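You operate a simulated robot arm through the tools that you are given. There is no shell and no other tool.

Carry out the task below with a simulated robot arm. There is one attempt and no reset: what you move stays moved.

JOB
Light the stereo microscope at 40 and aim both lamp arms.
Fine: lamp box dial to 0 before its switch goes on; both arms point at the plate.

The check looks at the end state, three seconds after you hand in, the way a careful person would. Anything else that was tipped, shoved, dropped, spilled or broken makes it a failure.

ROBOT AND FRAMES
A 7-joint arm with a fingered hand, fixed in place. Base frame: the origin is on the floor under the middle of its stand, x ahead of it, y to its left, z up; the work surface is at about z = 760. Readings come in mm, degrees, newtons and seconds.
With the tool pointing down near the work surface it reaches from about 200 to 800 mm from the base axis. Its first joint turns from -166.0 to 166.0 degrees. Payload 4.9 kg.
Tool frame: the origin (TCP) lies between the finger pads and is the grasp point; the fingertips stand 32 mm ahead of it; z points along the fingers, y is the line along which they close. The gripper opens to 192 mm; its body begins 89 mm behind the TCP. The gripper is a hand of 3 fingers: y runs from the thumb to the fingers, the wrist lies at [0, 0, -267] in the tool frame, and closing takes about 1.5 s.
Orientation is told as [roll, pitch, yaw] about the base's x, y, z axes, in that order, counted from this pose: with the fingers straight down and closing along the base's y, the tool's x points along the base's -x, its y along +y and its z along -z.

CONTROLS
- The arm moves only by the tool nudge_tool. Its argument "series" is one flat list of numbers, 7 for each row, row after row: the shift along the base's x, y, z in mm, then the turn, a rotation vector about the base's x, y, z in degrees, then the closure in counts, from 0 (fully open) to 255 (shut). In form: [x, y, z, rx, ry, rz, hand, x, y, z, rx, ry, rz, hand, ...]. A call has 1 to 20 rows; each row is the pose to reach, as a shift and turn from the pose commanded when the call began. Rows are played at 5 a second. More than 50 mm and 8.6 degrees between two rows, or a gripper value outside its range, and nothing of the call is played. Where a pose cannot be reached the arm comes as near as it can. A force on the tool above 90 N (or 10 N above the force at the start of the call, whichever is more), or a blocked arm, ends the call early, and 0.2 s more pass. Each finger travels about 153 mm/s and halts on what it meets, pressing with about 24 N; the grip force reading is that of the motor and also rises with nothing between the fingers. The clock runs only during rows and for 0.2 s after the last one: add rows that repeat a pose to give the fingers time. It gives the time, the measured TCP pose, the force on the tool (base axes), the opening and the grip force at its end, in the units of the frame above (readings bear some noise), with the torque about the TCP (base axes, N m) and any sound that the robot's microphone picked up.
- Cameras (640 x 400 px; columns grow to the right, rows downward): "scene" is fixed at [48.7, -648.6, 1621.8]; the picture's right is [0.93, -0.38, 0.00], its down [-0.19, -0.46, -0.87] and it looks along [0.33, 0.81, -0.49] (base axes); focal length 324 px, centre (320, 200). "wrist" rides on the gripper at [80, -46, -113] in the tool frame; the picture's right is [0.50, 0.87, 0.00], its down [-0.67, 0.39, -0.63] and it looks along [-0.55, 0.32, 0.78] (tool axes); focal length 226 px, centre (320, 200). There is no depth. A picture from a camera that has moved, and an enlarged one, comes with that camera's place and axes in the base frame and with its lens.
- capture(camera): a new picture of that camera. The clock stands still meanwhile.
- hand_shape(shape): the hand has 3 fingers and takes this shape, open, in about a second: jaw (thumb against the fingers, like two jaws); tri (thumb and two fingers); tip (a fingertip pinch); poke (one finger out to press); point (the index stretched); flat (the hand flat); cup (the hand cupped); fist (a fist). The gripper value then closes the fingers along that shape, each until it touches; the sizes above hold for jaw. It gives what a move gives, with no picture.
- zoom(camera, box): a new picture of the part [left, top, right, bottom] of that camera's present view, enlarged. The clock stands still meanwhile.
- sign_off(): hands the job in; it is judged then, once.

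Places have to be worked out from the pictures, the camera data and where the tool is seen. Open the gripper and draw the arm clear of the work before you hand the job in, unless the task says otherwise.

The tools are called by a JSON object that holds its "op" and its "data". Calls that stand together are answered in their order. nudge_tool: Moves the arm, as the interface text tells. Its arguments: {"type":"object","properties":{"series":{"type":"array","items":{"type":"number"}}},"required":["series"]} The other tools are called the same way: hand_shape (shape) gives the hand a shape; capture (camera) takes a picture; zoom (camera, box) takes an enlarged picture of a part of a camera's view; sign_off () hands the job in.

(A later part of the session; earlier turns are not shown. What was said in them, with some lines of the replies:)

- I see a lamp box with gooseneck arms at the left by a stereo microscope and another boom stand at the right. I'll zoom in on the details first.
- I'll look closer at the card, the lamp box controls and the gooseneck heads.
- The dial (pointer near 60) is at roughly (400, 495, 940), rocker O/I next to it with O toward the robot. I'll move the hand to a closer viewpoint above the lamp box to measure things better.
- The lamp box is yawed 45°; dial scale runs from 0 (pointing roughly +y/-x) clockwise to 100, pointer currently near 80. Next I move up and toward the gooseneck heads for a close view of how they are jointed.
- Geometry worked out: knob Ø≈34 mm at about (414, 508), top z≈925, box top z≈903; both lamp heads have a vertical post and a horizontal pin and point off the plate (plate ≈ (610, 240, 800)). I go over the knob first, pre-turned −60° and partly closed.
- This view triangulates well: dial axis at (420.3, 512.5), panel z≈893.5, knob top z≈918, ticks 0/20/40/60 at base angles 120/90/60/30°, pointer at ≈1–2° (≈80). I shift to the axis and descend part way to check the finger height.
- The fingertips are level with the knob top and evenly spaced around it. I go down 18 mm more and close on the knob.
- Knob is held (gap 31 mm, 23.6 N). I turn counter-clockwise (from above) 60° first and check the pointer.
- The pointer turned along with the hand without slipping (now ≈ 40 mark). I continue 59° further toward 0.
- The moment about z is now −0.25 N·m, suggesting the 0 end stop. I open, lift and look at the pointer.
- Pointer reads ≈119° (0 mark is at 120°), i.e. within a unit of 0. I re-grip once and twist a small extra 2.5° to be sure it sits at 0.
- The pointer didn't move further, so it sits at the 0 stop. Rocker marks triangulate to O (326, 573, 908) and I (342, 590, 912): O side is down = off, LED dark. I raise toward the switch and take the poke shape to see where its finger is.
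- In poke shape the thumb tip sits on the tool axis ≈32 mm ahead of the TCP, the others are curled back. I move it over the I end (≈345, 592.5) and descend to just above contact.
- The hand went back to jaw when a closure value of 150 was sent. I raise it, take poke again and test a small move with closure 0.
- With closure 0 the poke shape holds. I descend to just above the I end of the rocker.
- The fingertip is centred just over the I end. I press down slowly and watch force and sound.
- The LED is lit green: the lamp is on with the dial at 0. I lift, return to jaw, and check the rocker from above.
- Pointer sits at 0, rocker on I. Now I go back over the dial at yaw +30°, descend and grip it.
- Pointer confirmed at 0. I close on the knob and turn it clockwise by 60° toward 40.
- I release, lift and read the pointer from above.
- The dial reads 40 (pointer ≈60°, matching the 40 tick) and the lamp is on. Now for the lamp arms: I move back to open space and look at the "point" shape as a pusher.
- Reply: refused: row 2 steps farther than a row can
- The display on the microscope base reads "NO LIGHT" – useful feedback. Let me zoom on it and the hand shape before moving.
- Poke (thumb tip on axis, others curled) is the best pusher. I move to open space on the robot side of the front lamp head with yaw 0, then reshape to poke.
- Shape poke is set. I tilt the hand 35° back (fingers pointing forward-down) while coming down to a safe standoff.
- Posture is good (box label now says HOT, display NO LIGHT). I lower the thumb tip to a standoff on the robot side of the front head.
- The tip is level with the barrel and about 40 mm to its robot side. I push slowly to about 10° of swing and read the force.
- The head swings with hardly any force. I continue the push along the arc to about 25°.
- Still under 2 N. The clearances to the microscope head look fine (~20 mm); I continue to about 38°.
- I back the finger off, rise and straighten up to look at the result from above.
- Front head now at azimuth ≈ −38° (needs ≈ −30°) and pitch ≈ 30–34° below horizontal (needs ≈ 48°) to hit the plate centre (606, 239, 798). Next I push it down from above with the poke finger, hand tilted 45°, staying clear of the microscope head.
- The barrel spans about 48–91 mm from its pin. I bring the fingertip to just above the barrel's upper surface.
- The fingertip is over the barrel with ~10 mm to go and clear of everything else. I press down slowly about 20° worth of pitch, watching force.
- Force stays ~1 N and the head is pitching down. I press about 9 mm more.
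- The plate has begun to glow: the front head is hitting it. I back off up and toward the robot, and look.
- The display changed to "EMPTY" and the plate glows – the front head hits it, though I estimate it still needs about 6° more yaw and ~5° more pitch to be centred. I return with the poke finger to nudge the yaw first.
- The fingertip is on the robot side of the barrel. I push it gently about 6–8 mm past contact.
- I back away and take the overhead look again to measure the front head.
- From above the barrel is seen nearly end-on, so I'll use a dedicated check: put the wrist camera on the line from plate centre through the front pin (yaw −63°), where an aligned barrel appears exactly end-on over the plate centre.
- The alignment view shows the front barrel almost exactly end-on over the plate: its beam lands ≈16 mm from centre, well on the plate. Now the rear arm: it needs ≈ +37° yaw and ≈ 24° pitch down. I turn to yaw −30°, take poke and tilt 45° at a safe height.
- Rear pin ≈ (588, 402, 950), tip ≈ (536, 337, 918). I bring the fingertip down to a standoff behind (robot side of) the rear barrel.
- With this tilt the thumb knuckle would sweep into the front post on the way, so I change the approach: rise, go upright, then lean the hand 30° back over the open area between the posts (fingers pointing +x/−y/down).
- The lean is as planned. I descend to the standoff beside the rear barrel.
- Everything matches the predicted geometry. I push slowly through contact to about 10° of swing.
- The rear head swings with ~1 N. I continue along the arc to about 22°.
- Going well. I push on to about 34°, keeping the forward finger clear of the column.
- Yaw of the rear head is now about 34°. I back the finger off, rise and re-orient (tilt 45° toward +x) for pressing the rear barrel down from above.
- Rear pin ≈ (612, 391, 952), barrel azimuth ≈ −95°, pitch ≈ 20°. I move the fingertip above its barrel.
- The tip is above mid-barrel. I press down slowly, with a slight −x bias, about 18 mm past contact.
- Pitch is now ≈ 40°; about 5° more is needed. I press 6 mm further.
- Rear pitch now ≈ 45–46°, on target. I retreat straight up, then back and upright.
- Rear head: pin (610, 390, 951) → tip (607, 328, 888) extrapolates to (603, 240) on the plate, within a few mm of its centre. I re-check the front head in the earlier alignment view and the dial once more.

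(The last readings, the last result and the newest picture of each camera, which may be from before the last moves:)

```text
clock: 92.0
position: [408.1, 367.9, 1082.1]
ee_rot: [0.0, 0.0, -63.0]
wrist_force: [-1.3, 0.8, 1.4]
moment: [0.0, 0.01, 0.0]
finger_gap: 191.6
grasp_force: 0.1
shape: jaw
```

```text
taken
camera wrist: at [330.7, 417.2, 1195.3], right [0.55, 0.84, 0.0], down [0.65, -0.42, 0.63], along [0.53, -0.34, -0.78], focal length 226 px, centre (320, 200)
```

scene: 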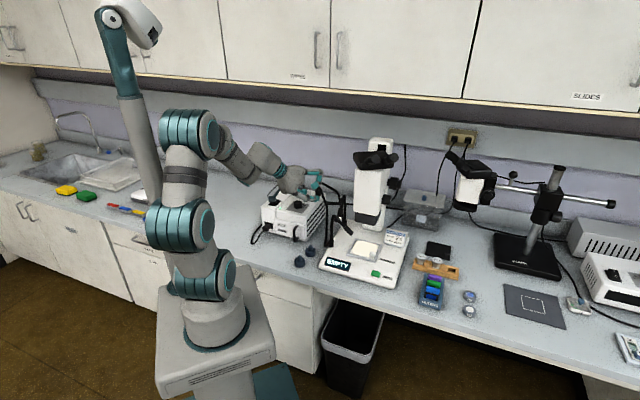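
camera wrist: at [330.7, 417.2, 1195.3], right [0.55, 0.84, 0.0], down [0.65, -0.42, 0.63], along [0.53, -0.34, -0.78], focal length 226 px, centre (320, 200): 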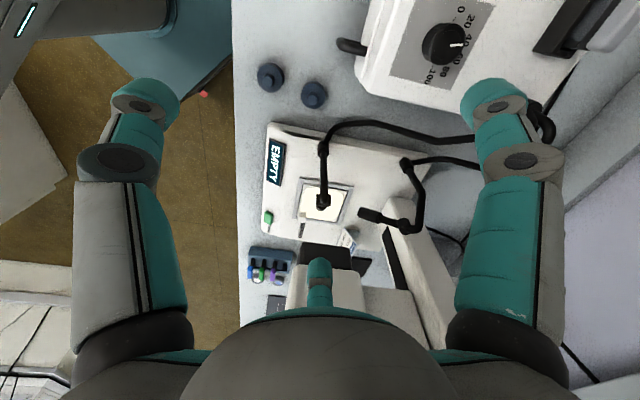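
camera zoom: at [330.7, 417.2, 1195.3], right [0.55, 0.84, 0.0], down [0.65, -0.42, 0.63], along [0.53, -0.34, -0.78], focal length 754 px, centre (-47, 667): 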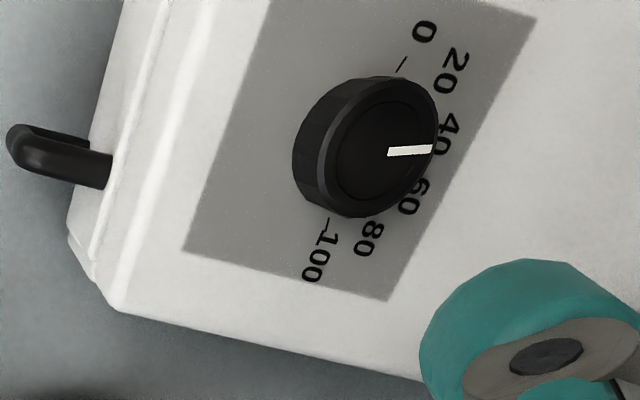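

Dial is at 40 and the front head is still on the plate but ~4° shallow. I'll make one small corrective press on the front barrel, using the same safe approach as before.

{"op": "hand_shape", "data": {"shape": "poke"}}

{"op": "nudge_tool", "data": {"series": [2, -13, 0, 0, 0, 7.9, 0, 5, -26, 0, 0, 0, 15.8, 0, 8, -39, 0, 0, 0, 23.7, 0, 11, -52, 0, 0, 0, 31.5, 0, 14, -65, 0, 0, 0, 39.4, 0, 17, -78, 0, 0, 0, 47.3, 0, 20, -91, 0, 0, 0, 55.2, 0, 22, -104, 0, 0, 0, 63, 0, 22, -104, 0, 0, 0, 63, 0]}}

{"op": "nudge_tool", "data": {"series": [4, 0, -10, 0, -7.5, 0, 0, 8, 0, -22, 0, -15, 0, 0, 12, 0, -34, 0, -22.5, 0, 0, 16, 0, -46, 0, -30, 0, 0, 20, 0, -58, 0, -37.5, 0, 0, 24, 0, -70, 0, -45, 0, 0, 24, 0, -70, 0, -45, 0, 0]}}

{"op": "nudge_tool", "data": {"series": [27, 4, -17, 0, 0, 0, 0, 54, 9, -34, 0, 0, 0, 0, 80.5, 13, -45, 0, 0, 0, 0, 80.5, 13, -45, 0, 0, 0, 0]}}

{"op": "zoom", "data": {"camera": "scene", "box": [330, 190, 390, 240]}}

{"op": "zoom", "data": {"camera": "wrist", "box": [240, 80, 460, 280]}}

```text
clock: 92.9
position: [409.3, 367.6, 1082.3]
ee_rot: [0.0, -0.1, -63.0]
wrist_force: [-0.3, 0.7, -0.1]
moment: [0.02, -0.01, 0.03]
finger_gap: 0.0
grasp_force: 0.1
shape: poke
```

```text
clock: 94.9
position: [429.9, 263.0, 1081.2]
ee_rot: [0.0, 0.0, 0.2]
wrist_force: [-0.4, -0.2, 0.4]
moment: [-0.01, -0.01, 0.0]
finger_gap: 0.0
grasp_force: 0.0
shape: poke
```

```text
clock: 96.5
position: [454.4, 263.0, 1010.1]
ee_rot: [0.0, -45.0, -0.1]
wrist_force: [-0.2, -0.9, 0.3]
moment: [0.02, 0.03, 0.02]
finger_gap: 0.0
grasp_force: 0.2
shape: poke
```

```text
clock: 97.5
position: [533.9, 277.2, 966.8]
ee_rot: [0.0, -45.0, 0.0]
wrist_force: [-3.5, -1.2, 1.2]
moment: [0.01, 0.12, 0.12]
finger_gap: 0.0
grasp_force: 0.0
shape: poke
```

```text
8.00 times, centred on (360, 215) of scene
camera zoom: at [48.7, -648.6, 1621.8], right [0.93, -0.38, 0.0], down [-0.19, -0.46, -0.87], along [0.33, 0.81, -0.49], focal length 2595 px, centre (0, 80)
```

zoom: 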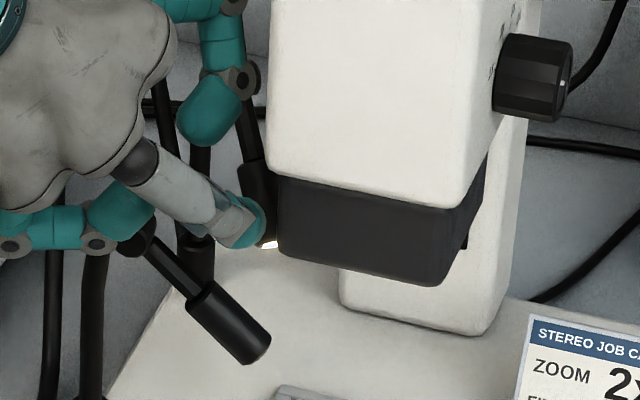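

```text
2.00 times, centred on (350, 180) of wrist
camera zoom: at [398.2, 230.1, 990.8], right [-0.35, 0.87, -0.35], down [0.03, 0.39, 0.92], along [0.93, 0.32, -0.16], focal length 452 px, centre (260, 240)
```

zoom: 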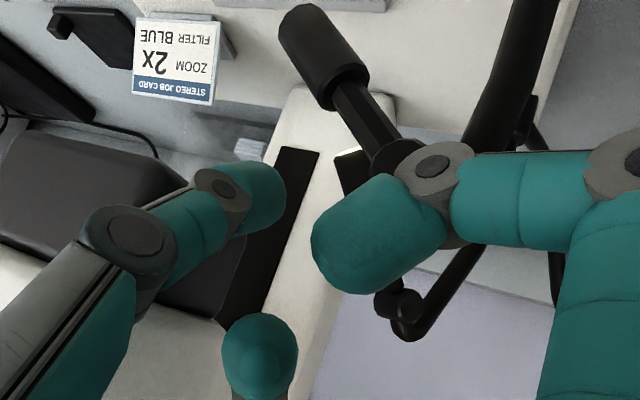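

There is a −3.5 N side force: the curled robot-side finger is touching the top of the front post. I back off immediately and check.

{"op": "nudge_tool", "data": {"series": [-8, -3, 4, 0, 0, 0, 0, -27, -9, 15, 0, 0, 0, 0, -55, -12, 35, 0, 0, 0, 0, -80, -13, 50, 0, 0, 0, 0, -80, -13, 50, 0, 0, 0, 0]}}

{"op": "zoom", "data": {"camera": "scene", "box": [330, 185, 390, 245]}}

{"op": "zoom", "data": {"camera": "wrist", "box": [240, 40, 460, 240]}}

```text
clock: 98.7
position: [455.3, 264.7, 1017.0]
ee_rot: [0.1, -45.0, 0.0]
wrist_force: [-1.0, 0.4, -0.1]
moment: [-0.06, -0.02, 0.01]
finger_gap: 0.0
grasp_force: 0.1
shape: poke
```

```text
6.67 times, centred on (360, 215) of scene
camera zoom: at [48.7, -648.6, 1621.8], right [0.93, -0.38, 0.0], down [-0.19, -0.46, -0.87], along [0.33, 0.81, -0.49], focal length 2163 px, centre (53, 100)
```

zoom: 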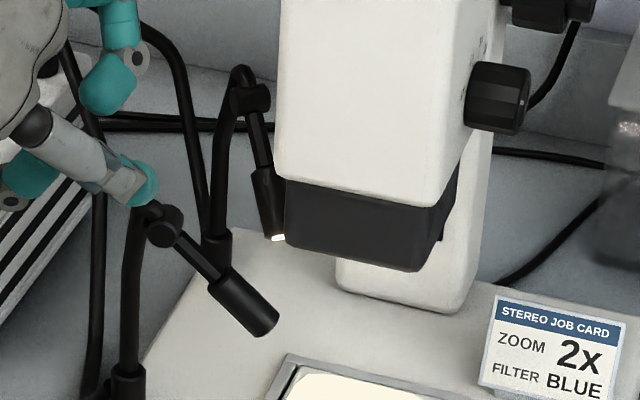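

```text
2.00 times, centred on (350, 140) of wrist
camera zoom: at [317.8, 217.4, 1040.9], right [-0.35, 0.87, -0.35], down [0.03, 0.39, 0.92], along [0.94, 0.32, -0.16], focal length 452 px, centre (260, 320)
```

zoom: 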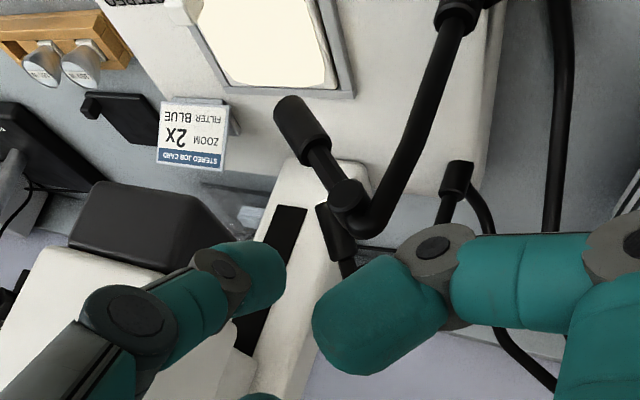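

Nothing moved: the front pin, barrel and collar appear at the same pixels as before, and both heads stay on the plate (front ≈4° off centre, rear ≈1–2°). That is well within the range where the plate lit, so I leave it, withdraw the arm and open the hand.

{"op": "nudge_tool", "data": {"series": [-20, 0, 25, 0, 7.5, 0, 0, -45, 0, 50, 0, 15, 0, 0, -70, 10, 75, 0, 22.5, 0, 0, -95, 25, 100, 0, 30, 0, 0, -120, 45, 125, 0, 37.5, 0, 0, -145, 65, 150, 0, 45, 0, 0, -165, 80, 180, 0, 45, 0, 0, -180, 95, 210, 0, 45, 0, 0, -185, 102, 240, 0, 45, 0, 0, -185, 102, 240, 0, 45, 0, 0]}}

{"op": "hand_shape", "data": {"shape": "jaw"}}

{"op": "capture", "data": {"camera": "scene"}}

{"op": "zoom", "data": {"camera": "wrist", "box": [160, 60, 440, 260]}}

{"op": "zoom", "data": {"camera": "scene", "box": [240, 140, 440, 300]}}

```text
clock: 100.9
position: [270.2, 365.9, 1257.5]
ee_rot: [0.0, 0.0, 0.1]
wrist_force: [-0.8, -0.3, 0.0]
moment: [0.01, 0.03, 0.04]
finger_gap: 0.0
grasp_force: 0.1
shape: poke
```

```text
clock: 101.8
position: [269.5, 366.7, 1257.3]
ee_rot: [0.1, 0.0, -0.1]
wrist_force: [-0.1, -0.7, -0.1]
moment: [0.01, -0.03, 0.04]
finger_gap: 191.7
grasp_force: 0.2
shape: jaw
```

```text
taken
```

scene: 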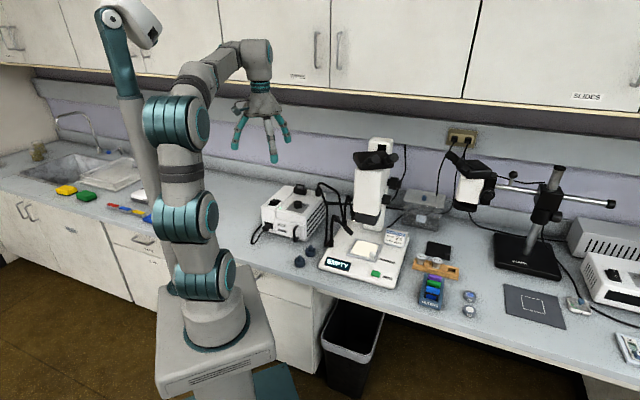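

```text
2.00 times, centred on (300, 160) of wrist
camera zoom: at [189.7, 319.1, 1371.0], right [-0.5, 0.87, 0.0], down [0.67, 0.39, 0.63], along [0.55, 0.32, -0.78], focal length 452 px, centre (360, 280)
```

zoom: 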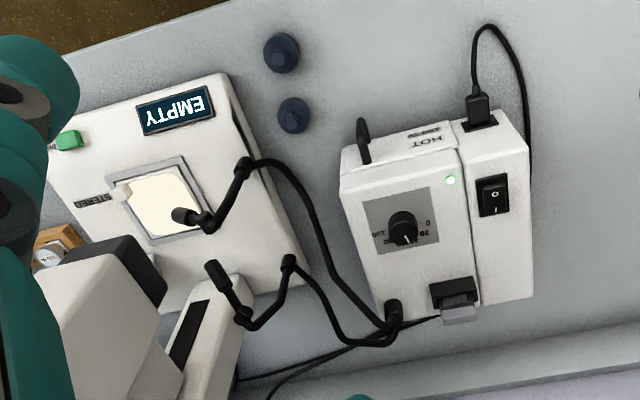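

```text
2.50 times, centred on (340, 220) of scene
camera zoom: at [48.7, -648.6, 1621.8], right [0.93, -0.38, 0.0], down [-0.19, -0.46, -0.87], along [0.33, 0.81, -0.49], focal length 811 px, centre (270, 150)
```

zoom: 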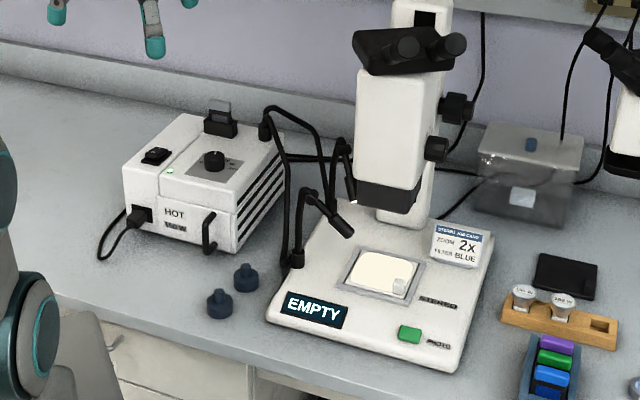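

Lamp on (green LED), dial at 40, plate lit, both heads aimed at the plate, everything else in place; hand open and clear. I hand the job in.

{"op": "sign_off", "data": {}}

```text
The job is handed in.
```

The stereo microscope is lit with the lamp box at 40, and both lamp arms point at the plate. I've handed the job in.

- **Lamp box:** I turned the dial to its 0 stop before pressing the switch. The green LED came on, then I set the dial to 40 and checked the pointer against the 40 tick.
- **Lamp arms:** The plate is glowing and the base display changed from "NO LIGHT" to "EMPTY".
    - **Rear arm:** it aims within a few mm of the plate centre.
    - **Front arm:** it is about 4° shallow, so its beam lands roughly 16 mm from the centre, still well inside the plate.
- **One brief contact:** While trying to correct the front arm, a curled finger touched the top of its post with about 3.5 N. I backed off at once and left the aim as it was. The pictures showed no movement of the arm or the base.

The hand is open and clear of the work. Nothing else in the scene looked moved or tipped in the final pictures.
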